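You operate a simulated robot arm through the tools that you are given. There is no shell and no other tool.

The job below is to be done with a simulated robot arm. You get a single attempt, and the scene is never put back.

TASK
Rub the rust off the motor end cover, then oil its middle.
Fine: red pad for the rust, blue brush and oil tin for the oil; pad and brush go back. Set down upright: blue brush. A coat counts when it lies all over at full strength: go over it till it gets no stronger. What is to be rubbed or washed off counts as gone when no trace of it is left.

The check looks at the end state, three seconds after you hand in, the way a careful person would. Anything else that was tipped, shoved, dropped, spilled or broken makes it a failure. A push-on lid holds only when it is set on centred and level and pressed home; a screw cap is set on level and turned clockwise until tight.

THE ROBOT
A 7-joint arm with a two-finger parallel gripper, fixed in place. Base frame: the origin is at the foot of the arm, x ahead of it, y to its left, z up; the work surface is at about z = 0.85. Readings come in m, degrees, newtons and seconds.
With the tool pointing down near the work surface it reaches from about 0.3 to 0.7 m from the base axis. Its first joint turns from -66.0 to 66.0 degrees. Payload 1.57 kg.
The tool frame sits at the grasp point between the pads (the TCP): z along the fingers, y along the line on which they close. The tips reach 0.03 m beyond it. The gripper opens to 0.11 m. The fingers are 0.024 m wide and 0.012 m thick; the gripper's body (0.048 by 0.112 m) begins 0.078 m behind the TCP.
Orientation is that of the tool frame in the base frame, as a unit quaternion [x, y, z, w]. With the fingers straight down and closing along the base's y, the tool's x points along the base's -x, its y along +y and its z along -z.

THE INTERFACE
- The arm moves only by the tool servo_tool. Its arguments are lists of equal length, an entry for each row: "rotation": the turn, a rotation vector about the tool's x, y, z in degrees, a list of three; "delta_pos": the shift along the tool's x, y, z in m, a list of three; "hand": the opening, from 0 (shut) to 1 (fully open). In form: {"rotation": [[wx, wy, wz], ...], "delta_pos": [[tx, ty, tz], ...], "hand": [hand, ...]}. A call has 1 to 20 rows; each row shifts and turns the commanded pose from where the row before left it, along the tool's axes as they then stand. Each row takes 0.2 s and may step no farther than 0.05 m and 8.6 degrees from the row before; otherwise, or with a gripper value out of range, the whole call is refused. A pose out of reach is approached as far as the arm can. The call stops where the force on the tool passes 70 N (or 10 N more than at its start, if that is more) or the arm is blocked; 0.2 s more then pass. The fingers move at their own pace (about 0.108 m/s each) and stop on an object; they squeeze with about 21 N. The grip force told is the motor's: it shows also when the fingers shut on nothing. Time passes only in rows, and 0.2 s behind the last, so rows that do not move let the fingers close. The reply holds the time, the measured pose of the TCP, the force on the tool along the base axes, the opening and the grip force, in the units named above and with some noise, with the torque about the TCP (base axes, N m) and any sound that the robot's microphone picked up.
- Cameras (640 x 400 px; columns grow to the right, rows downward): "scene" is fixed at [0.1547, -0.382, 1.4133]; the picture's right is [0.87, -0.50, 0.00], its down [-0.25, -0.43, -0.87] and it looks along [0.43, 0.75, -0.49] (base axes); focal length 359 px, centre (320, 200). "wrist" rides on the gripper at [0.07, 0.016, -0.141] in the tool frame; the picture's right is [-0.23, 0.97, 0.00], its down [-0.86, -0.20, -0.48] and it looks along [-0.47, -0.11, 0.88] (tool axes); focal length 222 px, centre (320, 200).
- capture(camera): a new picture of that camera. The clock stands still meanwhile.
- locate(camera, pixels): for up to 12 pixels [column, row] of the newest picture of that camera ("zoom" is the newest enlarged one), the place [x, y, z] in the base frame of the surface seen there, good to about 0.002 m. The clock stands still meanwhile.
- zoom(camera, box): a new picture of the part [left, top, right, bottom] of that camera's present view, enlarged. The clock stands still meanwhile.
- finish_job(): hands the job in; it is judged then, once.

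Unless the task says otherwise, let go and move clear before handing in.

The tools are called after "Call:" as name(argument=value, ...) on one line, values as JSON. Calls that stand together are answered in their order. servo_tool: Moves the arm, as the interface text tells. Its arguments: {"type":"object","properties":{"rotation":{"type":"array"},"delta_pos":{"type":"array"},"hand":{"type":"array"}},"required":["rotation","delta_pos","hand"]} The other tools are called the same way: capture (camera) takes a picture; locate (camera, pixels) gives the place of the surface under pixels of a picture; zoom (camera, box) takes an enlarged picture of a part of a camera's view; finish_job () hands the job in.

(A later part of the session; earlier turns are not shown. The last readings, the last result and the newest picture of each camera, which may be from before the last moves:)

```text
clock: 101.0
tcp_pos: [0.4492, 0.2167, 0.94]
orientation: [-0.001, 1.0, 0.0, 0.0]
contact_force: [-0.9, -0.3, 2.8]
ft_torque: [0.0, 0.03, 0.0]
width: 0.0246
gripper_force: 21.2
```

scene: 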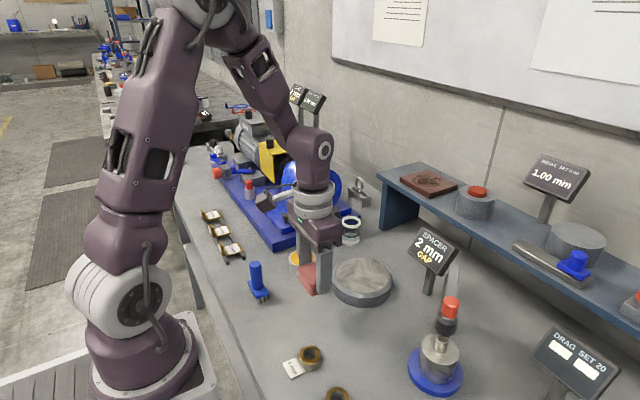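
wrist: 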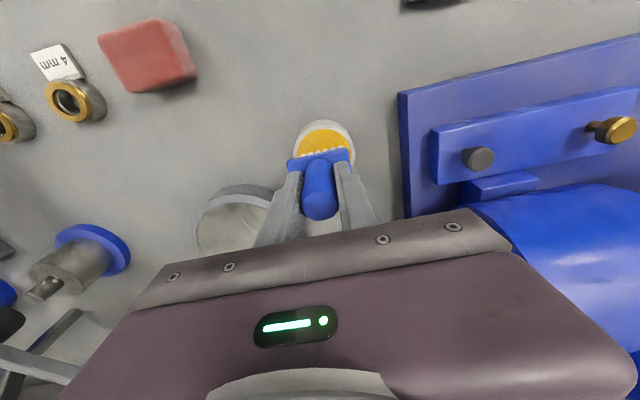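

Light contact with the oil (2.8 N); a touch more, then lift and carry to the −y lane start near (0.536, 0.0795).

Call:
servo_tool(rotation=[[0, 0, 0], [0, 0, 0], [0, 0, 0]], delta_pos=[[0, 0, 0.0003], [0, 0, 0], [0, 0, 0]], hand=[0.1, 0.1, 0.1])

Call:
servo_tool(rotation=[[0, 0, 0], [0, 0, 0], [0, 0, 0], [0, 0, 0], [0, 0, 0], [0, 0, 0], [0, 0, 0], [0, 0, 0], [0, 0, 0]], delta_pos=[[0, 0, -0.005], [0, 0, -0.02], [-0.0219, -0.0344, 0], [-0.0219, -0.0344, 0], [-0.0219, -0.0344, 0], [-0.0218, -0.0343, 0], [0, 0, 0.014], [0, 0, 0.0065], [0, 0, 0]], hand=[0.1, 0.1, 0.1, 0.1, 0.1, 0.1, 0.1, 0.1, 0.1])

```text
clock: 101.8
tcp_pos: [0.4486, 0.2169, 0.9398]
orientation: [0.0, 1.0, 0.0, 0.0]
contact_force: [2.4, -0.7, 4.2]
ft_torque: [0.01, -0.16, 0.0]
width: 0.0247
gripper_force: 21.2
```

```text
clock: 103.8
tcp_pos: [0.5354, 0.0778, 0.9439]
orientation: [0.0, 1.0, 0.0, 0.001]
contact_force: [-3.0, -0.4, 18.8]
ft_torque: [-0.05, -0.04, -0.02]
width: 0.0246
gripper_force: 21.0
```

Contact already 19 N; I'll ease 0.2 mm and sweep x 0.506↔0.566 in this lane.

Call:
servo_tool(rotation=[[0, 0, 0], [0, 0, 0], [0, 0, 0], [0, 0, 0], [0, 0, 0], [0, 0, 0], [0, 0, 0], [0, 0, 0], [0, 0, 0], [0, 0, 0], [0, 0, 0], [0, 0, 0]], delta_pos=[[0.01, 0, -0.0002], [0.01, 0, 0], [0.01, 0, 0], [-0.01, 0, 0], [-0.01, 0, 0], [-0.01, 0, 0], [-0.01, 0, 0], [-0.01, 0, 0], [-0.01, 0, 0], [0.01, 0, 0], [0.01, 0, 0], [0.01, 0, 0]], hand=[0.1, 0.1, 0.1, 0.1, 0.1, 0.1, 0.1, 0.1, 0.1, 0.1, 0.1, 0.1])

Call:
zoom(camera="scene", box=[310, 220, 410, 310])

```text
clock: 106.4
tcp_pos: [0.5367, 0.0801, 0.9445]
orientation: [0.0, 1.0, -0.001, 0.001]
contact_force: [1.4, 0.4, 3.1]
ft_torque: [0.03, -0.16, 0.0]
width: 0.0245
gripper_force: 21.2
```

```text
4.44 times, centred on (360, 265) of scene
```

zoom: 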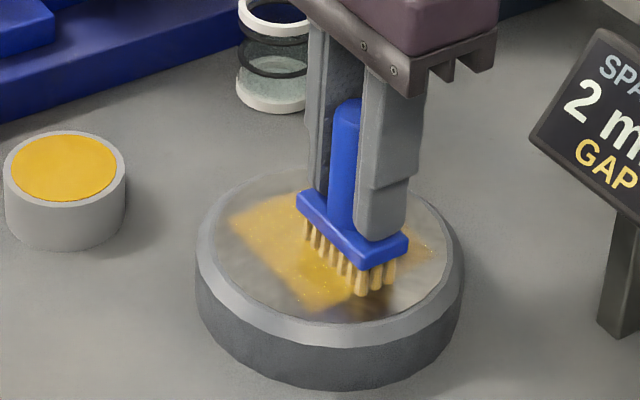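

Contact is still there (3 N). I'll move on to the +y half of the square with the same load.

Call:
servo_tool(rotation=[[0, 0, 0], [0, 0, 0], [0, 0, 0], [0, 0, 0], [0, 0, 0], [0, 0, 0], [0, 0, 0], [0, 0, 0], [0, 0, 0], [0, 0, 0], [0, 0, 0], [0, 0, 0], [0, 0, 0], [0, 0, 0], [0, 0, 0], [0, 0, 0]], delta_pos=[[0, 0.012, 0.0002], [0, 0.012, 0], [0, 0.012, 0], [0.01, 0, 0], [0.01, 0, 0], [0.01, 0, 0], [-0.01, 0, 0], [-0.01, 0, 0], [-0.01, 0, 0], [-0.01, 0, 0], [-0.01, 0, 0], [-0.01, 0, 0], [0.01, 0, 0], [0.01, 0, 0], [0.01, 0, 0], [0, 0, 0]], hand=[0.1, 0.1, 0.1, 0.1, 0.1, 0.1, 0.1, 0.1, 0.1, 0.1, 0.1, 0.1, 0.1, 0.1, 0.1, 0.1])

```text
clock: 109.8
tcp_pos: [0.5366, 0.1158, 0.9443]
orientation: [0.0, 1.0, -0.001, 0.0]
contact_force: [0.4, 0.6, -0.3]
ft_torque: [0.01, 0.02, -0.03]
width: 0.0249
gripper_force: 20.1
```

Contact faded here; I'll press 0.5 mm and read.

Call:
servo_tool(rotation=[[0, 0, 0], [0, 0, 0]], delta_pos=[[0, 0, 0.0005], [0, 0, 0]], hand=[0.1, 0.1])

```text
clock: 110.4
tcp_pos: [0.535, 0.1169, 0.9439]
orientation: [-0.001, 1.0, 0.0, 0.001]
contact_force: [-0.4, 2.0, 7.1]
ft_torque: [0.06, -0.07, 0.02]
width: 0.0244
gripper_force: 21.4
```

Call:
servo_tool(rotation=[[0, 0, 0], [0, 0, 0], [0, 0, 0], [0, 0, 0], [0, 0, 0], [0, 0, 0], [0, 0, 0], [0, 0, 0], [0, 0, 0], [0, 0, 0], [0, 0, 0], [0, 0, 0], [0, 0, 0]], delta_pos=[[0.01, 0, 0], [0.01, 0, 0], [0.01, 0, 0], [-0.01, 0, 0], [-0.01, 0, 0], [-0.01, 0, 0], [-0.01, 0, 0], [-0.01, 0, 0], [-0.01, 0, 0], [0.01, 0, 0], [0.01, 0, 0], [0.01, 0, 0], [0, 0, 0]], hand=[0.1, 0.1, 0.1, 0.1, 0.1, 0.1, 0.1, 0.1, 0.1, 0.1, 0.1, 0.1, 0.1])

```text
clock: 113.2
tcp_pos: [0.5369, 0.1162, 0.9434]
orientation: [0.0, 1.0, 0.0, 0.001]
contact_force: [3.7, 0.1, 8.5]
ft_torque: [-0.05, -0.33, -0.01]
width: 0.0248
gripper_force: 21.4
```

Contact was good (8 N). I'll lift, go back to the tin, and compare the film.

Call:
servo_tool(rotation=[[0, 0, 0], [0, 0, 0], [0, 0, 0], [0, 0, 0], [0, 0, 0]], delta_pos=[[0, 0, -0.021], [0.0292, 0.0338, 0], [0.0292, 0.0338, 0], [0.0291, 0.0339, 0], [0, 0, 0]], hand=[0.1, 0.1, 0.1, 0.1, 0.1])

Call:
zoom(camera="scene", box=[325, 250, 400, 297])

Call:
zoom(camera="scene", box=[282, 230, 328, 280])

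```text
clock: 114.4
tcp_pos: [0.4483, 0.219, 0.9628]
orientation: [0.0, 1.0, 0.0, 0.0]
contact_force: [0.0, 0.1, 0.5]
ft_torque: [0.0, -0.01, -0.03]
width: 0.0249
gripper_force: 21.3
```

```text
8.51 times, centred on (362, 274) of scene
```

zoom: 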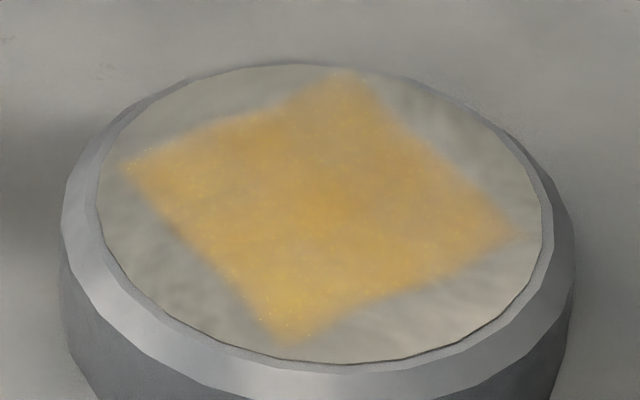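

```text
8.00 times, centred on (305, 255) of scene
```

zoom: 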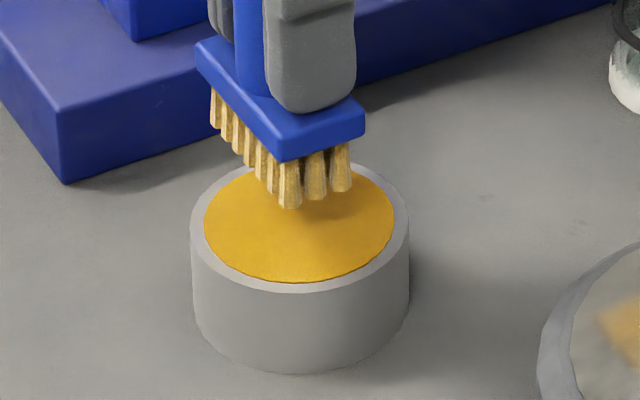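

The film looks the same as before the pass, suggesting it is near full strength. I'll take reference close-ups of the right and far corners for comparison, then dip again for one more full pass.

Call:
zoom(camera="scene", box=[355, 255, 390, 283])

Call:
zoom(camera="scene", box=[336, 262, 371, 292])

Call:
servo_tool(rotation=[[0, 0, 0], [0, 0, 0], [0, 0, 0], [0, 0, 0], [0, 0, 0]], delta_pos=[[0, 0, 0.015], [0, 0, 0.007], [0, 0, 0.002], [0, 0, 0.0008], [0, 0, 0]], hand=[0.1, 0.1, 0.1, 0.1, 0.1])

```text
14.29 times, centred on (372, 269) of scene
```

zoom: 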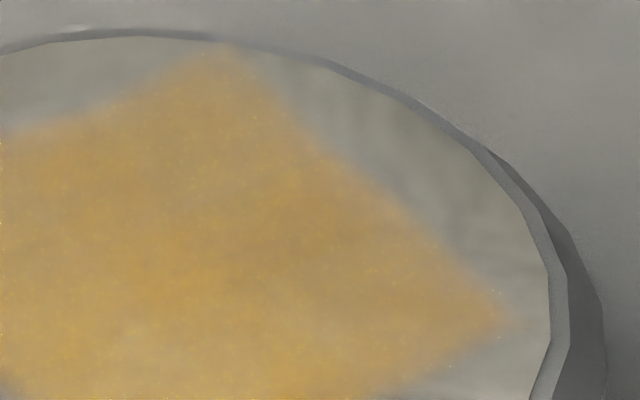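

```text
13.33 times, centred on (354, 277) of scene
```

zoom: 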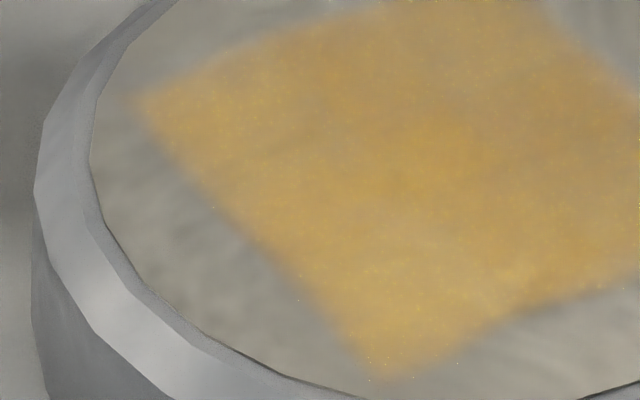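

```text
clock: 115.6
tcp_pos: [0.449, 0.2176, 0.9406]
orientation: [0.0, 1.0, 0.0, -0.001]
contact_force: [-0.9, 0.6, 6.9]
ft_torque: [0.0, -0.03, 0.02]
width: 0.0246
gripper_force: 21.0
```

Dip made (7 N). Now the +y half of the square, starting around (0.551, 0.1155).

Call:
servo_tool(rotation=[[0, 0, 0], [0, 0, 0], [0, 0, 0], [0, 0, 0], [0, 0, 0], [0, 0, 0], [0, 0, 0], [0, 0, 0], [0, 0, 0]], delta_pos=[[0, 0, 0.0001], [0, 0, -0.005], [0, 0, -0.02], [-0.0342, -0.0338, 0], [-0.0342, -0.0338, 0], [-0.0341, -0.0339, 0], [0, 0, 0.014], [0, 0, 0.0063], [0, 0, 0]], hand=[0.1, 0.1, 0.1, 0.1, 0.1, 0.1, 0.1, 0.1, 0.1])

```text
clock: 117.6
tcp_pos: [0.5505, 0.1162, 0.9439]
orientation: [0.001, 1.0, 0.001, 0.0]
contact_force: [0.2, -0.6, -0.4]
ft_torque: [0.02, 0.03, 0.01]
width: 0.0246
gripper_force: 20.5
```

Call:
servo_tool(rotation=[[0, 0, 0], [0, 0, 0]], delta_pos=[[0, 0, 0.0004], [0, 0, 0]], hand=[0.1, 0.1])

```text
clock: 118.2
tcp_pos: [0.551, 0.1167, 0.9446]
orientation: [0.001, 1.0, -0.001, 0.0]
contact_force: [1.0, 0.1, -0.2]
ft_torque: [0.0, 0.0, -0.02]
width: 0.0248
gripper_force: 21.6
```

Call:
servo_tool(rotation=[[0, 0, 0], [0, 0, 0]], delta_pos=[[0, 0, 0.0005], [0, 0, 0]], hand=[0.1, 0.1])

```text
clock: 118.8
tcp_pos: [0.5506, 0.1164, 0.9437]
orientation: [0.001, 1.0, 0.0, 0.0]
contact_force: [0.3, -0.9, -0.7]
ft_torque: [0.03, -0.04, -0.04]
width: 0.0248
gripper_force: 21.0
```

Call:
servo_tool(rotation=[[0, 0, 0], [0, 0, 0]], delta_pos=[[0, 0, 0.0005], [0, 0, 0]], hand=[0.1, 0.1])

Call:
zoom(camera="scene", box=[310, 220, 410, 310])

```text
clock: 119.4
tcp_pos: [0.5507, 0.1162, 0.9431]
orientation: [0.0, 1.0, 0.0, 0.0]
contact_force: [-1.1, 0.3, 4.3]
ft_torque: [-0.01, -0.04, -0.02]
width: 0.0249
gripper_force: 21.1
```

```text
4.44 times, centred on (360, 265) of scene
```

zoom: 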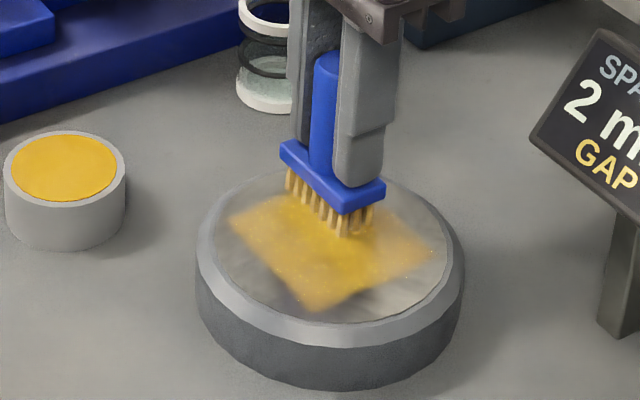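

Contact 4 N. I'll sweep this half of the square fully in x, ending at the +x side.

Call:
servo_tool(rotation=[[0, 0, 0], [0, 0, 0], [0, 0, 0], [0, 0, 0], [0, 0, 0], [0, 0, 0], [0, 0, 0], [0, 0, 0], [0, 0, 0], [0, 0, 0], [0, 0, 0], [0, 0, 0], [0, 0, 0], [0, 0, 0], [0, 0, 0]], delta_pos=[[-0.008, 0, 0.0001], [-0.008, 0, 0], [0.01, 0, 0], [0.01, 0, 0], [0.01, 0, 0], [0.01, 0, 0], [0.01, 0, 0], [0.012, 0, 0], [-0.01, 0, 0], [-0.01, 0, 0], [-0.01, 0, 0], [-0.01, 0, 0], [-0.01, 0, 0], [-0.012, 0, 0], [0, 0, 0]], hand=[0.1, 0.1, 0.1, 0.1, 0.1, 0.1, 0.1, 0.1, 0.1, 0.1, 0.1, 0.1, 0.1, 0.1, 0.1])

```text
clock: 122.6
tcp_pos: [0.5672, 0.1146, 0.9431]
orientation: [0.0, 1.0, -0.001, -0.001]
contact_force: [0.4, 0.1, -0.4]
ft_torque: [0.0, 0.04, 0.0]
width: 0.0248
gripper_force: 20.8
```

Contact is lost toward +x, so I'll press 0.5 mm and work the +x part with short strokes.

Call:
servo_tool(rotation=[[0, 0, 0], [0, 0, 0]], delta_pos=[[0, 0, 0.0006], [0, 0, 0]], hand=[0.1, 0.1])

```text
clock: 123.2
tcp_pos: [0.567, 0.1143, 0.9429]
orientation: [0.0, 1.0, -0.001, 0.001]
contact_force: [-0.6, -0.3, -0.8]
ft_torque: [0.04, -0.03, 0.01]
width: 0.025
gripper_force: 21.3
```

Call:
servo_tool(rotation=[[0, 0, 0], [0, 0, 0]], delta_pos=[[0, 0, 0.0006], [0, 0, 0]], hand=[0.1, 0.1])

```text
clock: 123.8
tcp_pos: [0.5678, 0.1156, 0.9421]
orientation: [0.0, 1.0, 0.0, 0.0]
contact_force: [0.1, -1.6, 4.4]
ft_torque: [-0.05, -0.05, 0.01]
width: 0.0247
gripper_force: 20.8
```

Contact 4 N again. I'll do short strokes over the +x third and then cross to −y along that side.

Call:
servo_tool(rotation=[[0, 0, 0], [0, 0, 0], [0, 0, 0], [0, 0, 0], [0, 0, 0], [0, 0, 0], [0, 0, 0], [0, 0, 0], [0, 0, 0], [0, 0, 0], [0, 0, 0], [0, 0, 0], [0, 0, 0], [0, 0, 0], [0, 0, 0], [0, 0, 0], [0, 0, 0]], delta_pos=[[0.01, 0, 0], [0.01, 0, 0], [0.01, 0, 0], [-0.01, 0, 0], [-0.01, 0, 0], [-0.01, 0, 0], [0, -0.012, 0], [0, -0.012, 0], [0, -0.012, 0], [0.01, 0, 0], [0.01, 0, 0], [0.01, 0, 0], [-0.01, 0, 0], [-0.01, 0, 0], [-0.01, 0, 0], [0, 0, 0], [0, 0, 0]], hand=[0.1, 0.1, 0.1, 0.1, 0.1, 0.1, 0.1, 0.1, 0.1, 0.1, 0.1, 0.1, 0.1, 0.1, 0.1, 0.1, 0.1])

Call:
zoom(camera="scene", box=[310, 220, 410, 310])

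```text
clock: 127.4
tcp_pos: [0.5655, 0.0791, 0.9414]
orientation: [0.0, 1.0, 0.001, 0.0]
contact_force: [0.3, -0.2, 0.0]
ft_torque: [-0.02, -0.02, 0.0]
width: 0.0248
gripper_force: 20.9
```

```text
4.44 times, centred on (360, 265) of scene
```

zoom: 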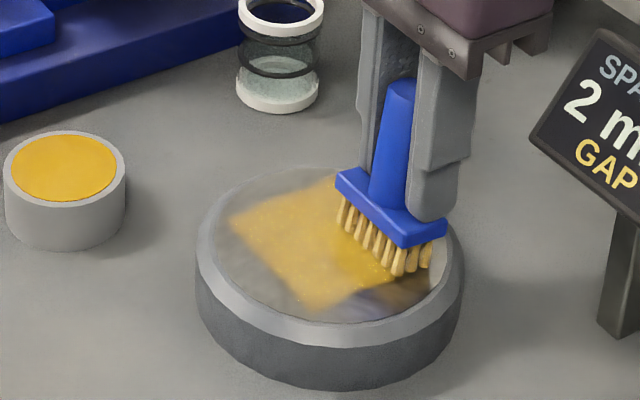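

The handle now leans toward +x (top at zoom (402,85), base at (395,200)) — the brush has pitched in the grip from the drag. I'll lift a little and look closely.

Call:
servo_tool(rotation=[[0, 0, 0], [0, 0, 0]], delta_pos=[[0, 0, -0.02], [0, 0, 0]], hand=[0.1, 0.1])

Call:
zoom(camera="scene", box=[375, 220, 425, 280])

Call:
zoom(camera="wrist", box=[240, 120, 400, 240])

```text
clock: 128.0
tcp_pos: [0.5665, 0.0792, 0.9611]
orientation: [0.0, 1.0, 0.0, -0.001]
contact_force: [-0.8, 0.6, -1.0]
ft_torque: [-0.01, -0.02, 0.01]
width: 0.0247
gripper_force: 21.1
```

```text
6.67 times, centred on (400, 250) of scene
```

zoom: 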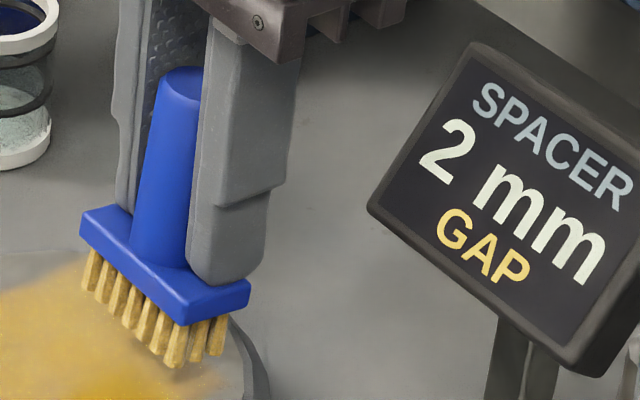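

```text
3.33 times, centred on (320, 180) of wrist
```

zoom: 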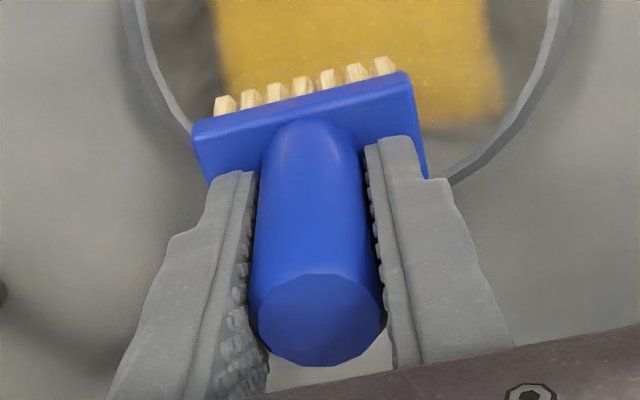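

The handle is clearly pitched relative to the fingers. I'll measure it: handle top near (181,75) and the block's corners.

Call:
locate(camera="zoom", pixels=[[181, 75], [164, 85], [198, 88], [160, 255], [82, 215], [180, 322], [250, 287], [170, 362], [218, 350], [90, 287]])

```text
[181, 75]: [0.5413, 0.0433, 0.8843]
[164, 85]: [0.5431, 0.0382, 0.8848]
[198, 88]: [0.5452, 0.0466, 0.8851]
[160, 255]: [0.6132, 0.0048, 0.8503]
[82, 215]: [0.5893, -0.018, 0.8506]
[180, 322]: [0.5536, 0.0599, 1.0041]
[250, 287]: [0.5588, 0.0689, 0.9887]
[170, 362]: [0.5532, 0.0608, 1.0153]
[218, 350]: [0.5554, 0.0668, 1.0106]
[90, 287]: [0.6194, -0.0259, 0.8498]
```

Those pixels were read in the wrist zoom (the newest one); I'll retake the scene zoom and locate again.

Call:
zoom(camera="scene", box=[375, 220, 425, 280])

Call:
locate(camera="zoom", pixels=[[181, 75], [164, 85], [196, 74], [160, 255], [82, 215], [180, 322], [248, 285], [170, 362], [218, 350], [90, 287]])

```text
6.67 times, centred on (400, 250) of scene
```

zoom: 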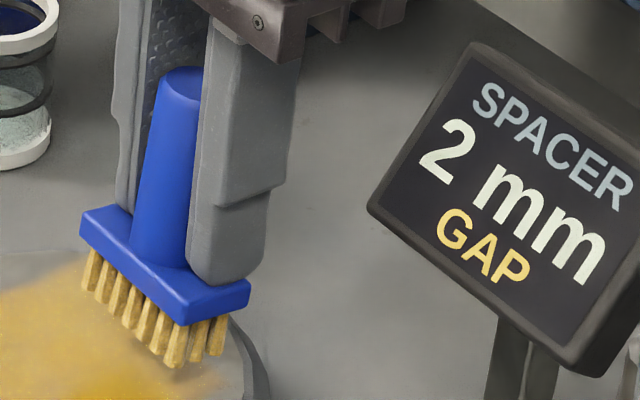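

```text
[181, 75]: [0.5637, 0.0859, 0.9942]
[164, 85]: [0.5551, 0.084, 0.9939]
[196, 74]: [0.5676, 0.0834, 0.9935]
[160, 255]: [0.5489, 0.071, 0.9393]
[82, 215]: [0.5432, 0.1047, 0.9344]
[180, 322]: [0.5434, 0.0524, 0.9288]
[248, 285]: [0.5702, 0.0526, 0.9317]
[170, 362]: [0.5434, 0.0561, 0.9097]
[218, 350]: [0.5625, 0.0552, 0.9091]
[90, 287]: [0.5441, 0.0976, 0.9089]
```

The bristle tips are level (z≈0.909 at both sides) and the lean is only perspective; the brush is upright but has slid up until the fingertips rest near its block. I'll go back over the tin and view the coat.

Call:
servo_tool(rotation=[[0, 0, 0], [0, 0, 0], [0, 0, 0], [0, 0, 0], [0, 0, 0]], delta_pos=[[0.0296, 0.0344, 0], [0.0296, 0.0344, 0], [0.0296, 0.0344, 0], [0.0297, 0.0343, 0], [0, 0, 0]], hand=[0.1, 0.1, 0.1, 0.1, 0.1])

Call:
zoom(camera="scene", box=[325, 250, 400, 297])

Call:
zoom(camera="scene", box=[355, 255, 390, 283])

Call:
zoom(camera="scene", box=[336, 262, 371, 292])

Call:
zoom(camera="scene", box=[282, 230, 328, 280])

```text
clock: 129.2
tcp_pos: [0.4488, 0.2165, 0.9601]
orientation: [0.0, 1.0, 0.001, 0.0]
contact_force: [0.3, -0.7, -0.4]
ft_torque: [-0.01, -0.02, 0.0]
width: 0.025
gripper_force: 20.2
```

```text
8.51 times, centred on (362, 274) of scene
```

zoom: 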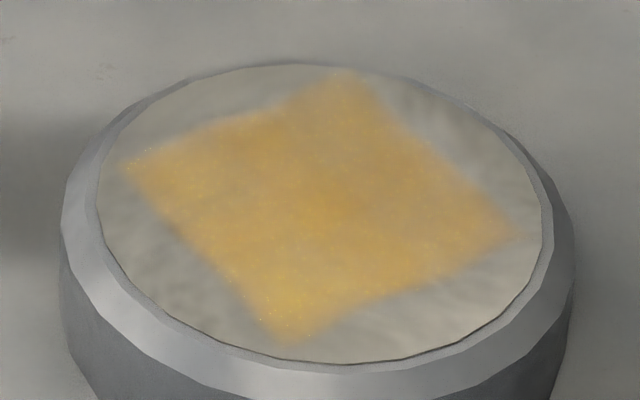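

```text
14.29 times, centred on (372, 269) of scene
```

zoom: 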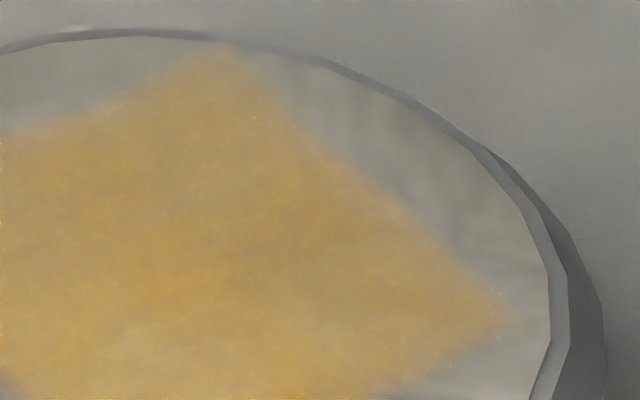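

```text
13.33 times, centred on (354, 277) of scene
```

zoom: 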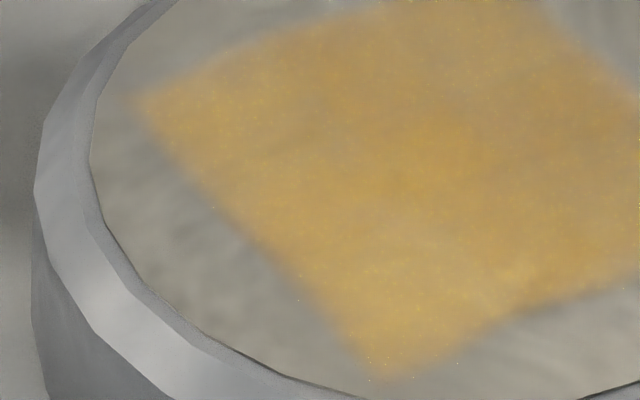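

```text
8.00 times, centred on (305, 255) of scene
```

zoom: 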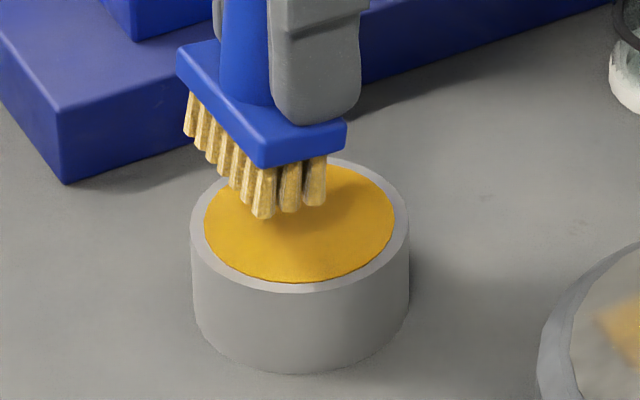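

The film is unchanged from the previous close-ups, so it is at full strength everywhere the brush reached. But the block now sits ≈3 mm to −x relative to the fingers, suggesting a slight pitch; I'll look higher up the handle.

Call:
zoom(camera="scene", box=[275, 195, 335, 265])

Call:
locate(camera="zoom", pixels=[[255, 115], [240, 105], [260, 240], [205, 225], [285, 315], [350, 280], [285, 357], [340, 345], [212, 290], [232, 200], [237, 150]])

```text
5.71 times, centred on (305, 230) of scene
```

zoom: 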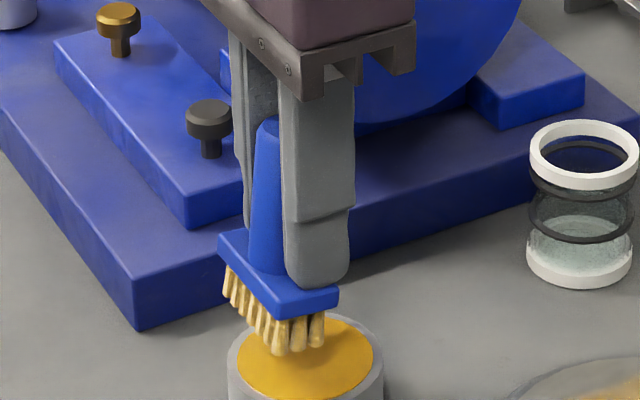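

```text
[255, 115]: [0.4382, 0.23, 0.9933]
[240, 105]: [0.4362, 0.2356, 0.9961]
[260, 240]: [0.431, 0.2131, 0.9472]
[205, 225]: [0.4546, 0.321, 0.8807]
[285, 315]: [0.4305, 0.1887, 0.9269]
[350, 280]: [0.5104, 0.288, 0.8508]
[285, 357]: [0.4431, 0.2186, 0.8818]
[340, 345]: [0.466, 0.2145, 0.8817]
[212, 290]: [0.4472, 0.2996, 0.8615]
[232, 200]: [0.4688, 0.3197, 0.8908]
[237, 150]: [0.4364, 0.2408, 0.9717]
```

The handle leans about 6–7° (top toward +x) relative to the fingers. I'll counter it by tilting the tool −7° about its y axis so the brush is vertical, and check.

Call:
servo_tool(rotation=[[0, -3.5, 0], [0, -3.5, 0], [0, 0, 0]], delta_pos=[[0, 0, 0], [0, 0, 0], [0, 0, 0]], hand=[0.1, 0.1, 0.1])

Call:
zoom(camera="scene", box=[275, 195, 335, 265])

Call:
zoom(camera="scene", box=[282, 230, 328, 280])

```text
clock: 130.0
tcp_pos: [0.4494, 0.2173, 0.9614]
orientation: [0.001, 0.998, 0.0, 0.061]
contact_force: [0.5, -0.2, -0.6]
ft_torque: [0.02, -0.01, 0.01]
width: 0.0247
gripper_force: 21.0
```

```text
5.71 times, centred on (305, 230) of scene
```

zoom: 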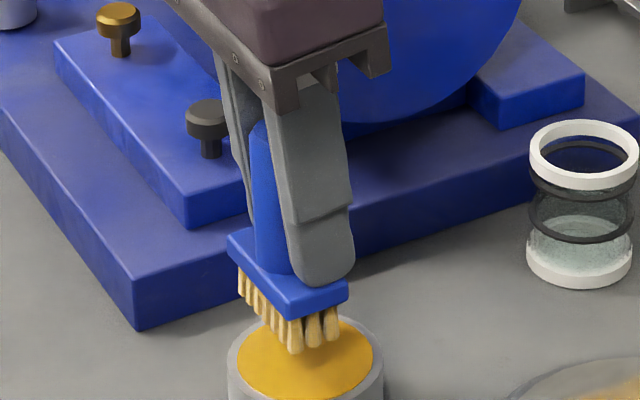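

```text
8.00 times, centred on (305, 255) of scene
```

zoom: 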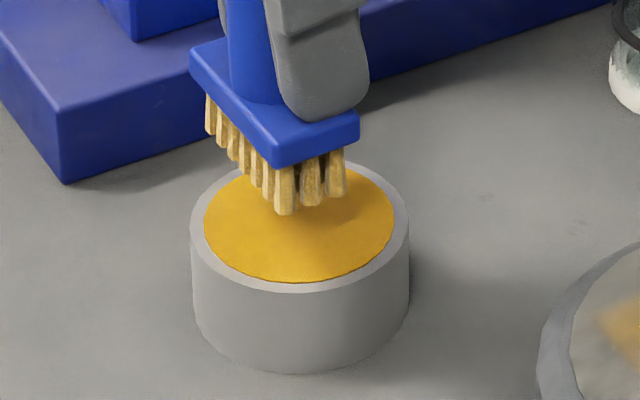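

The brush now looks vertical (handle edge (248,130)→(255,270)). I'll locate the block corners to centre over the oil before dipping.

Call:
locate(camera="zoom", pixels=[[275, 165], [357, 138], [192, 68], [285, 212], [311, 203], [338, 194], [211, 133], [274, 140]])

```text
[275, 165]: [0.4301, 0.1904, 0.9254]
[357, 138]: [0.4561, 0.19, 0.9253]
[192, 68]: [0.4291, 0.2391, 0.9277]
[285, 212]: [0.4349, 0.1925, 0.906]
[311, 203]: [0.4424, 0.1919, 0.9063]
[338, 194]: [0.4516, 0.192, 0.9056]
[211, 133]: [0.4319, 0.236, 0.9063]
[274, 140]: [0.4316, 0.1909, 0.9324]
```

The block is level (0.9254/0.9253) with centre (0.443, 0.215); the tin centre is (0.4487, 0.2133). I'll shift +5.5 mm in x, −1.5 mm in y, and lower along the vertical with the tilted tool axes accounted for.

Call:
servo_tool(rotation=[[0, 0, 0], [0, 0, 0], [0, 0, 0], [0, 0, 0]], delta_pos=[[-0.0055, -0.0015, 0.0007], [0.0018, 0, 0.0149], [0.0007, 0, 0.006], [0, 0, 0]], hand=[0.1, 0.1, 0.1, 0.1])

Call:
zoom(camera="scene", box=[282, 230, 328, 280])

```text
clock: 131.0
tcp_pos: [0.4532, 0.2151, 0.941]
orientation: [0.0, 0.998, 0.0, 0.061]
contact_force: [0.5, -0.7, -1.0]
ft_torque: [-0.03, -0.01, -0.02]
width: 0.0249
gripper_force: 20.7
```

```text
8.00 times, centred on (305, 255) of scene
```

zoom: 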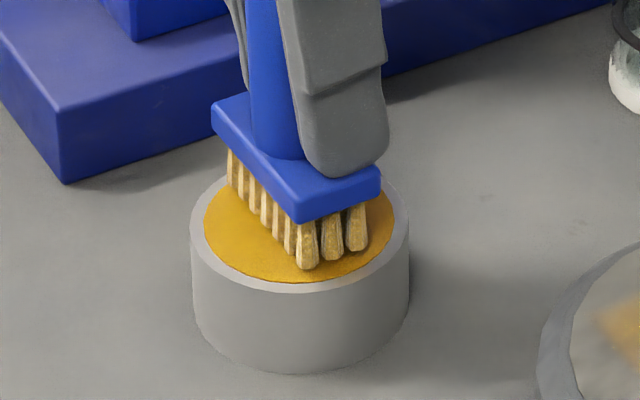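

The bristles are just above the oil, well inside the rim. I'll lower in small steps to light contact.

Call:
servo_tool(rotation=[[0, 0, 0], [0, 0, 0], [0, 0, 0]], delta_pos=[[0.0001, 0, 0.0006], [0.0001, 0, 0.0006], [0, 0, 0]], hand=[0.1, 0.1, 0.1])

```text
clock: 131.8
tcp_pos: [0.4545, 0.2151, 0.9399]
orientation: [0.0, 0.998, 0.0, 0.061]
contact_force: [0.4, 0.8, -1.3]
ft_torque: [0.03, 0.0, -0.01]
width: 0.0246
gripper_force: 21.3
```

Call:
servo_tool(rotation=[[0, 0, 0], [0, 0, 0], [0, 0, 0]], delta_pos=[[0.0001, 0, 0.0006], [0, 0, 0.0004], [0, 0, 0]], hand=[0.1, 0.1, 0.1])

```text
clock: 132.6
tcp_pos: [0.4549, 0.2149, 0.9382]
orientation: [0.0, 0.998, 0.0, 0.061]
contact_force: [0.7, 0.2, -0.4]
ft_torque: [-0.02, -0.01, 0.01]
width: 0.0247
gripper_force: 20.5
```

Call:
servo_tool(rotation=[[0, 0, 0], [0, 0, 0], [0, 0, 0]], delta_pos=[[0.0001, 0, 0.0006], [0, 0, 0.0004], [0, 0, 0]], hand=[0.1, 0.1, 0.1])

Call:
zoom(camera="scene", box=[282, 230, 328, 280])

```text
clock: 133.4
tcp_pos: [0.4549, 0.2149, 0.9384]
orientation: [0.0, 0.998, 0.0, 0.061]
contact_force: [0.1, 0.0, -0.4]
ft_torque: [0.02, 0.01, 0.04]
width: 0.0246
gripper_force: 21.0
```

```text
8.00 times, centred on (305, 255) of scene
```

zoom: 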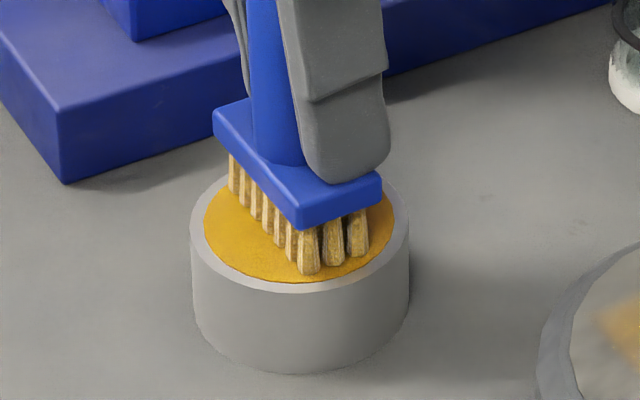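

Call:
servo_tool(rotation=[[0, 0, 0], [0, 0, 0], [0, 0, 0]], delta_pos=[[0.0001, 0, 0.0005], [0, 0, 0.0003], [0, 0, 0]], hand=[0.1, 0.1, 0.1])

```text
clock: 134.2
tcp_pos: [0.4546, 0.2149, 0.9364]
orientation: [0.0, 0.998, 0.0, 0.061]
contact_force: [-0.3, -0.4, -0.1]
ft_torque: [0.0, 0.03, -0.03]
width: 0.0248
gripper_force: 21.1
```

Still no contact by force; I'll continue in 0.5 mm steps.

Call:
servo_tool(rotation=[[0, 0, 0], [0, 0, 0], [0, 0, 0]], delta_pos=[[0, 0, 0.0005], [0, 0, 0.0003], [0, 0, 0]], hand=[0.1, 0.1, 0.1])

```text
clock: 135.0
tcp_pos: [0.4557, 0.2163, 0.9368]
orientation: [0.0, 0.998, 0.0, 0.061]
contact_force: [-6.7, 0.1, 16.3]
ft_torque: [-0.04, 0.26, 0.04]
width: 0.0249
gripper_force: 21.2
```

Dip made (16 N). I'll lift, carry over the −x side of the square, and lower near contact for a final pass of y strokes.

Call:
servo_tool(rotation=[[0, 0, 0], [0, 0, 0], [0, 0, 0], [0, 0, 0], [0, 0, 0], [0, 0, 0], [0, 0, 0], [0, 0, 0]], delta_pos=[[-0.0006, 0, -0.005], [-0.0024, 0, -0.0198], [-0.0195, -0.0393, 0.0024], [-0.0195, -0.0393, 0.0024], [-0.0195, -0.0393, 0.0024], [0.0017, 0, 0.0139], [0.0006, 0, 0.0052], [0, 0, 0]], hand=[0.1, 0.1, 0.1, 0.1, 0.1, 0.1, 0.1, 0.1])

Call:
zoom(camera="scene", box=[310, 220, 410, 310])

```text
clock: 136.8
tcp_pos: [0.5132, 0.0986, 0.9417]
orientation: [0.0, 0.998, 0.0, 0.061]
contact_force: [0.0, 0.6, -1.4]
ft_torque: [-0.04, 0.0, -0.02]
width: 0.0245
gripper_force: 21.7
```

```text
4.44 times, centred on (360, 265) of scene
```

zoom: 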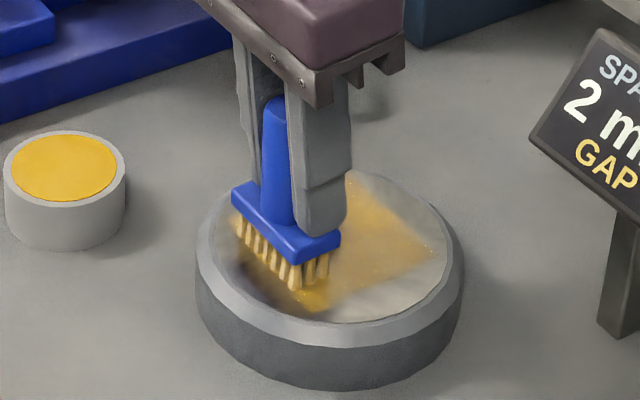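

Call:
servo_tool(rotation=[[0, 0, 0], [0, 0, 0], [0, 0, 0]], delta_pos=[[0.0001, 0, 0.0006], [0, 0, 0.0005], [0, 0, 0]], hand=[0.1, 0.1, 0.1])

```text
clock: 137.6
tcp_pos: [0.5124, 0.0977, 0.9405]
orientation: [0.0, 0.998, 0.0, 0.062]
contact_force: [-2.7, -0.2, 10.9]
ft_torque: [-0.03, 0.01, 0.01]
width: 0.0247
gripper_force: 21.4
```

Contact 11 N. I'll make y strokes stepping toward +x.

Call:
servo_tool(rotation=[[0, 0, 0], [0, 0, 0], [0, 0, 0], [0, 0, 0], [0, 0, 0], [0, 0, 0], [0, 0, 0], [0, 0, 0], [0, 0, 0], [0, 0, 0], [0, 0, 0]], delta_pos=[[0, 0.008, 0], [0, 0.008, 0], [0, -0.008, 0], [0, -0.008, 0], [0, -0.008, 0], [0, -0.008, 0], [-0.0129, 0, 0.0016], [0, 0.008, 0], [0, 0.008, 0], [0, 0.008, 0], [0, 0.008, 0]], hand=[0.1, 0.1, 0.1, 0.1, 0.1, 0.1, 0.1, 0.1, 0.1, 0.1, 0.1])

```text
clock: 140.0
tcp_pos: [0.5263, 0.1152, 0.9414]
orientation: [0.0, 0.998, 0.0, 0.06]
contact_force: [1.1, -0.1, -0.5]
ft_torque: [-0.01, -0.04, 0.0]
width: 0.0246
gripper_force: 21.0
```

Call:
servo_tool(rotation=[[0, 0, 0], [0, 0, 0]], delta_pos=[[0, 0, 0.0007], [0, 0, 0]], hand=[0.1, 0.1])

```text
clock: 140.6
tcp_pos: [0.5268, 0.113, 0.9406]
orientation: [0.001, 0.998, 0.0, 0.063]
contact_force: [-1.0, 1.0, 9.0]
ft_torque: [0.03, 0.01, 0.02]
width: 0.0249
gripper_force: 21.0
```

Contact is back at 9 N; next strokes.

Call:
servo_tool(rotation=[[0, 0, 0], [0, 0, 0], [0, 0, 0], [0, 0, 0], [0, 0, 0], [0, 0, 0], [0, 0, 0], [0, 0, 0], [0, 0, 0]], delta_pos=[[0, -0.008, 0], [0, -0.008, 0], [0, -0.008, 0], [0, -0.008, 0], [-0.0129, 0, 0.0017], [0, 0.008, 0.0001], [0, 0.008, 0], [0, 0.008, 0], [0, 0.008, 0]], hand=[0.1, 0.1, 0.1, 0.1, 0.1, 0.1, 0.1, 0.1, 0.1])

```text
clock: 142.6
tcp_pos: [0.5387, 0.1137, 0.9394]
orientation: [0.0, 0.998, 0.0, 0.062]
contact_force: [-0.2, -3.9, 4.9]
ft_torque: [-0.07, -0.02, 0.0]
width: 0.0248
gripper_force: 20.9
```

Call:
servo_tool(rotation=[[0, 0, 0], [0, 0, 0], [0, 0, 0], [0, 0, 0], [0, 0, 0], [0, 0, 0], [0, 0, 0], [0, 0, 0], [0, 0, 0], [0, 0, 0]], delta_pos=[[-0.0129, 0, 0.0018], [0, -0.008, 0], [0, -0.008, 0], [0, -0.008, 0], [0, -0.008, 0], [-0.0129, 0, 0.0019], [0, 0.008, 0.0001], [0, 0.008, 0], [0, 0.008, 0], [0, 0.008, 0]], hand=[0.1, 0.1, 0.1, 0.1, 0.1, 0.1, 0.1, 0.1, 0.1, 0.1])

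Call:
zoom(camera="scene", box=[310, 220, 410, 310])

```text
clock: 144.8
tcp_pos: [0.565, 0.1137, 0.9398]
orientation: [0.0, 0.998, 0.0, 0.062]
contact_force: [0.1, -6.5, 12.2]
ft_torque: [-0.15, -0.07, -0.01]
width: 0.0247
gripper_force: 20.6
```

```text
4.44 times, centred on (360, 265) of scene
```

zoom: 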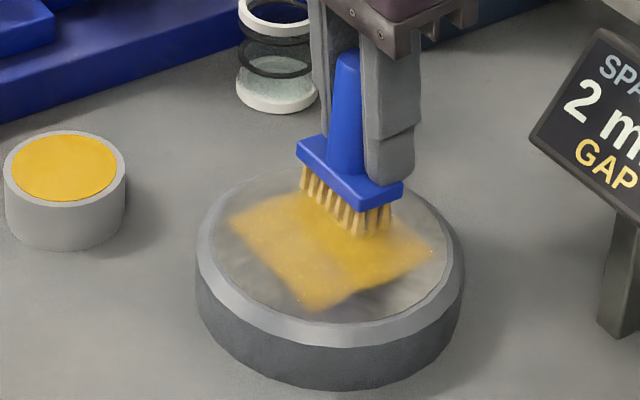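

Contact held at 12 N. One last stroke along the +x edge, then lift and compare.

Call:
servo_tool(rotation=[[0, 0, 0], [0, 0, 0], [0, 0, 0], [0, 0, 0], [0, 0, 0], [0, 0, 0]], delta_pos=[[-0.006, 0, 0.0008], [0, -0.008, 0], [0, -0.008, 0], [0, -0.008, 0], [0, -0.008, 0], [0, 0, 0]], hand=[0.1, 0.1, 0.1, 0.1, 0.1, 0.1])

Call:
servo_tool(rotation=[[0, 0, 0], [0, 0, 0], [0, 0, 0], [0, 0, 0], [0, 0, 0], [0, 0, 0]], delta_pos=[[-0.0006, 0, -0.005], [-0.0024, 0, -0.0198], [0.0288, 0.033, -0.0035], [0.0288, 0.033, -0.0035], [0.0288, 0.033, -0.0035], [0.0287, 0.033, -0.0035]], hand=[0.1, 0.1, 0.1, 0.1, 0.1, 0.1])

Call:
zoom(camera="scene", box=[325, 250, 400, 297])

Call:
zoom(camera="scene", box=[355, 255, 390, 283])

Call:
zoom(camera="scene", box=[336, 262, 371, 292])

Call:
capture(camera="scene")

```text
clock: 146.2
tcp_pos: [0.5727, 0.0828, 0.9393]
orientation: [0.0, 0.998, 0.0, 0.061]
contact_force: [0.8, 6.3, 12.4]
ft_torque: [-0.01, -0.06, 0.01]
width: 0.0245
gripper_force: 21.2
```

```text
clock: 147.6
tcp_pos: [0.4568, 0.2148, 0.962]
orientation: [0.001, 0.998, -0.001, 0.061]
contact_force: [-0.5, 0.8, -0.7]
ft_torque: [0.0, -0.03, -0.01]
width: 0.0249
gripper_force: 20.5
```

```text
8.51 times, centred on (362, 274) of scene
```

zoom: 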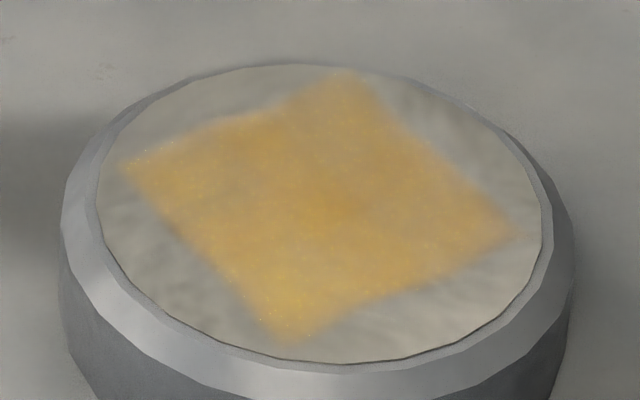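

```text
14.29 times, centred on (372, 269) of scene
```

zoom: 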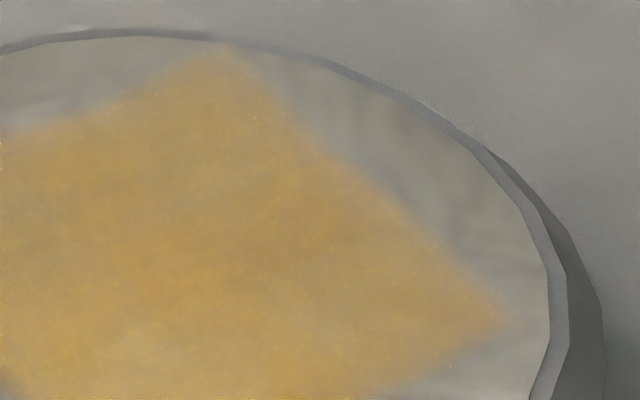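

```text
13.33 times, centred on (354, 277) of scene
```

zoom: 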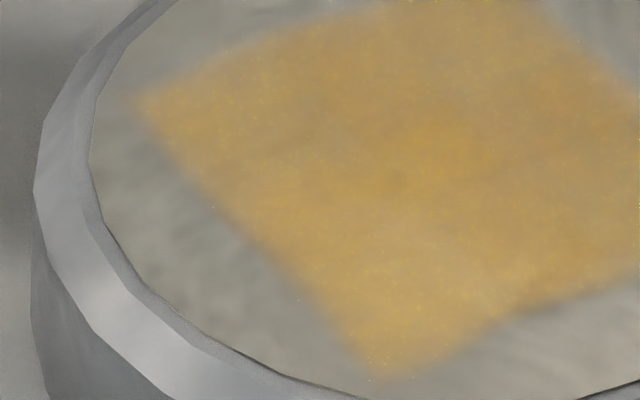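

```text
taken
```

scene: 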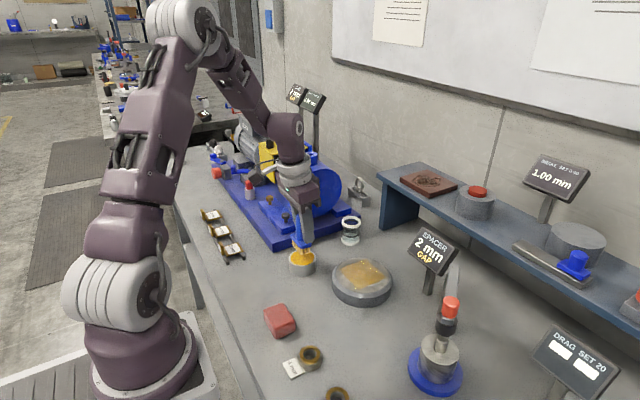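

The film is even and unchanged again, so the coat is at full strength; the disc is unmoved. Now I'll raise the brush and carry it back above its old place at (0.325, 0.1785).

Call:
servo_tool(rotation=[[0, 0, 0], [0, 0, 0], [0, 0, 0], [0, 0, 0], [0, 0, 0], [0, 0, 0]], delta_pos=[[-0.0024, 0, -0.0198], [0.0313, -0.0085, -0.0038], [0.0313, -0.0085, -0.0038], [0.0313, -0.0085, -0.0038], [0.0312, -0.0085, -0.0038], [0, 0, 0]], hand=[0.1, 0.1, 0.1, 0.1, 0.1, 0.1])

Call:
zoom(camera="scene", box=[225, 220, 295, 300])

```text
clock: 149.0
tcp_pos: [0.3286, 0.1808, 0.9837]
orientation: [-0.001, 0.998, 0.0, 0.062]
contact_force: [0.2, 0.1, -0.2]
ft_torque: [-0.02, 0.01, -0.02]
width: 0.0247
gripper_force: 21.4
```

```text
5.00 times, centred on (260, 260) of scene
```

zoom: 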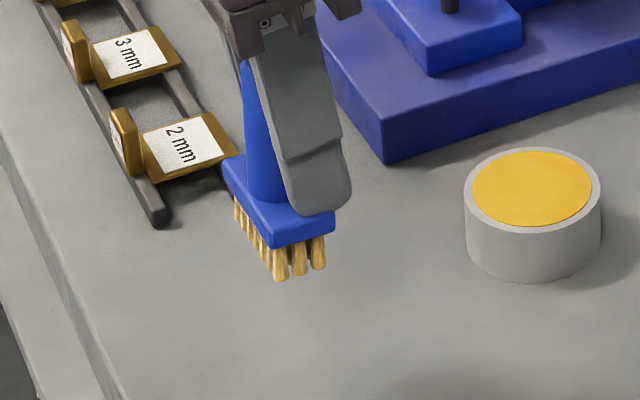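

The brush is above its place. I'll locate block and bristle corners to check level and position.

Call:
zoom(camera="scene", box=[240, 240, 296, 282])

```text
9.52 times, centred on (268, 261) of scene
```

zoom: 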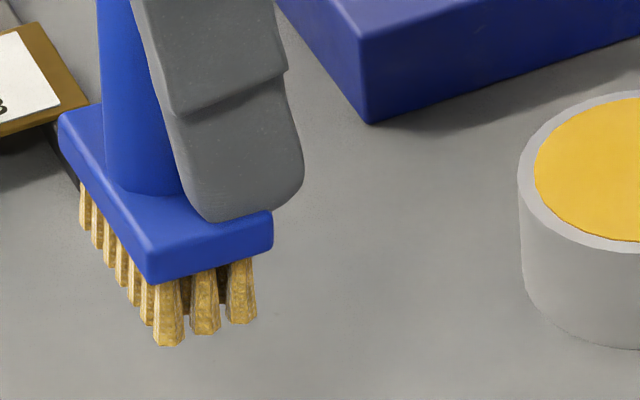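

Call:
locate(camera="zoom", pixels=[[148, 252], [268, 218], [62, 120], [150, 278], [270, 246], [168, 343], [206, 331], [242, 320], [86, 225], [112, 30], [105, 170]])

```text
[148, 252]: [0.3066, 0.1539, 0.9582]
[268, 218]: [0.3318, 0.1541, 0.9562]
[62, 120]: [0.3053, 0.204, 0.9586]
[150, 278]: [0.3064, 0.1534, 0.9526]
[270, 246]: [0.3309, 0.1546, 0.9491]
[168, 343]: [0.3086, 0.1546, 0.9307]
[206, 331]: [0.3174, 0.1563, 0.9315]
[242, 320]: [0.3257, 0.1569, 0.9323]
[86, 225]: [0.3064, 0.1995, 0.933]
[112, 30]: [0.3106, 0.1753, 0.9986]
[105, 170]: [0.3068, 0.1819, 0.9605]
```

The block's +x side is still ~4–5° low, so I'll tilt the tool a further −4.5° and recheck.

Call:
servo_tool(rotation=[[0, -4.5, 0], [0, 0, 0]], delta_pos=[[0, 0, 0], [0, 0, 0]], hand=[0.1, 0.1])

Call:
zoom(camera="scene", box=[240, 240, 296, 282])

Call:
locate(camera="zoom", pixels=[[160, 252], [280, 214], [75, 120], [182, 341], [220, 328], [258, 314]])

```text
clock: 149.6
tcp_pos: [0.3288, 0.1812, 0.9827]
orientation: [0.0, 0.995, 0.001, 0.101]
contact_force: [-0.5, -0.4, -1.3]
ft_torque: [0.04, -0.02, 0.0]
width: 0.0246
gripper_force: 20.8
```

```text
9.52 times, centred on (268, 261) of scene
```

zoom: 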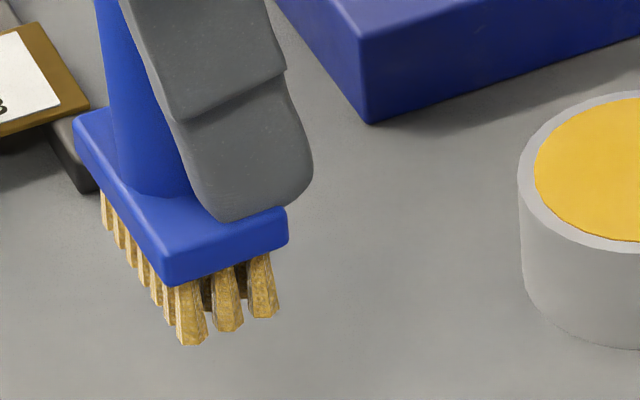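

```text
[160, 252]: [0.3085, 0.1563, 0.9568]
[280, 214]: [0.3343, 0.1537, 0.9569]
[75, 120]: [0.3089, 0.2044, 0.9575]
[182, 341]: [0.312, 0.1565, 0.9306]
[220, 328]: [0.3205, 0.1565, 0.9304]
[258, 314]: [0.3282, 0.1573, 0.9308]
```

The block is level now (0.9568/0.9569) and needs +3 mm in x to match its old place. I'll shift and lower most of the way.

Call:
servo_tool(rotation=[[0, 0, 0], [0, 0, 0], [0, 0, 0], [0, 0, 0], [0, 0, 0]], delta_pos=[[-0.0029, -0.0005, 0.0006], [0.006, 0, 0.0294], [0.006, 0, 0.0294], [0.0024, 0, 0.0118], [0, 0, 0]], hand=[0.1, 0.1, 0.1, 0.1, 0.1])

Call:
zoom(camera="scene", box=[230, 250, 300, 310])

```text
clock: 150.8
tcp_pos: [0.3521, 0.1867, 0.9467]
orientation: [0.0, 0.995, -0.001, 0.098]
contact_force: [-0.6, -0.1, -0.4]
ft_torque: [-0.01, 0.02, 0.0]
width: 0.0248
gripper_force: 20.9
out of reach, approached as far as the arm can: row 2, 3, 4
```

```text
6.67 times, centred on (265, 280) of scene
```

zoom: 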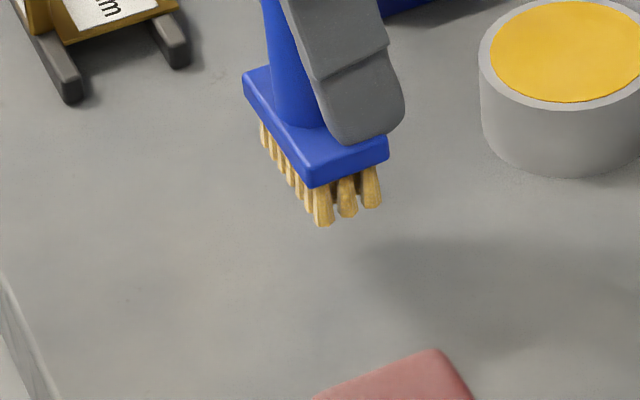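

With that tilt the arm cannot get down here (rows out of reach; TCP stayed at (0.352, 0.187, 0.947)). I'll go back up, and instead stand the brush on the disc, regrip it straight, and then return it.

Call:
servo_tool(rotation=[[0, 0, 0], [0, 0, 0], [0, 0, 0]], delta_pos=[[-0.006, 0, -0.0294], [-0.006, 0, -0.0294], [0, 0, 0]], hand=[0.1, 0.1, 0.1])

```text
clock: 151.6
tcp_pos: [0.3532, 0.187, 1.0055]
orientation: [0.0, 0.995, 0.001, 0.1]
contact_force: [0.9, 0.2, -0.6]
ft_torque: [0.03, 0.03, -0.01]
width: 0.0249
gripper_force: 20.3
```

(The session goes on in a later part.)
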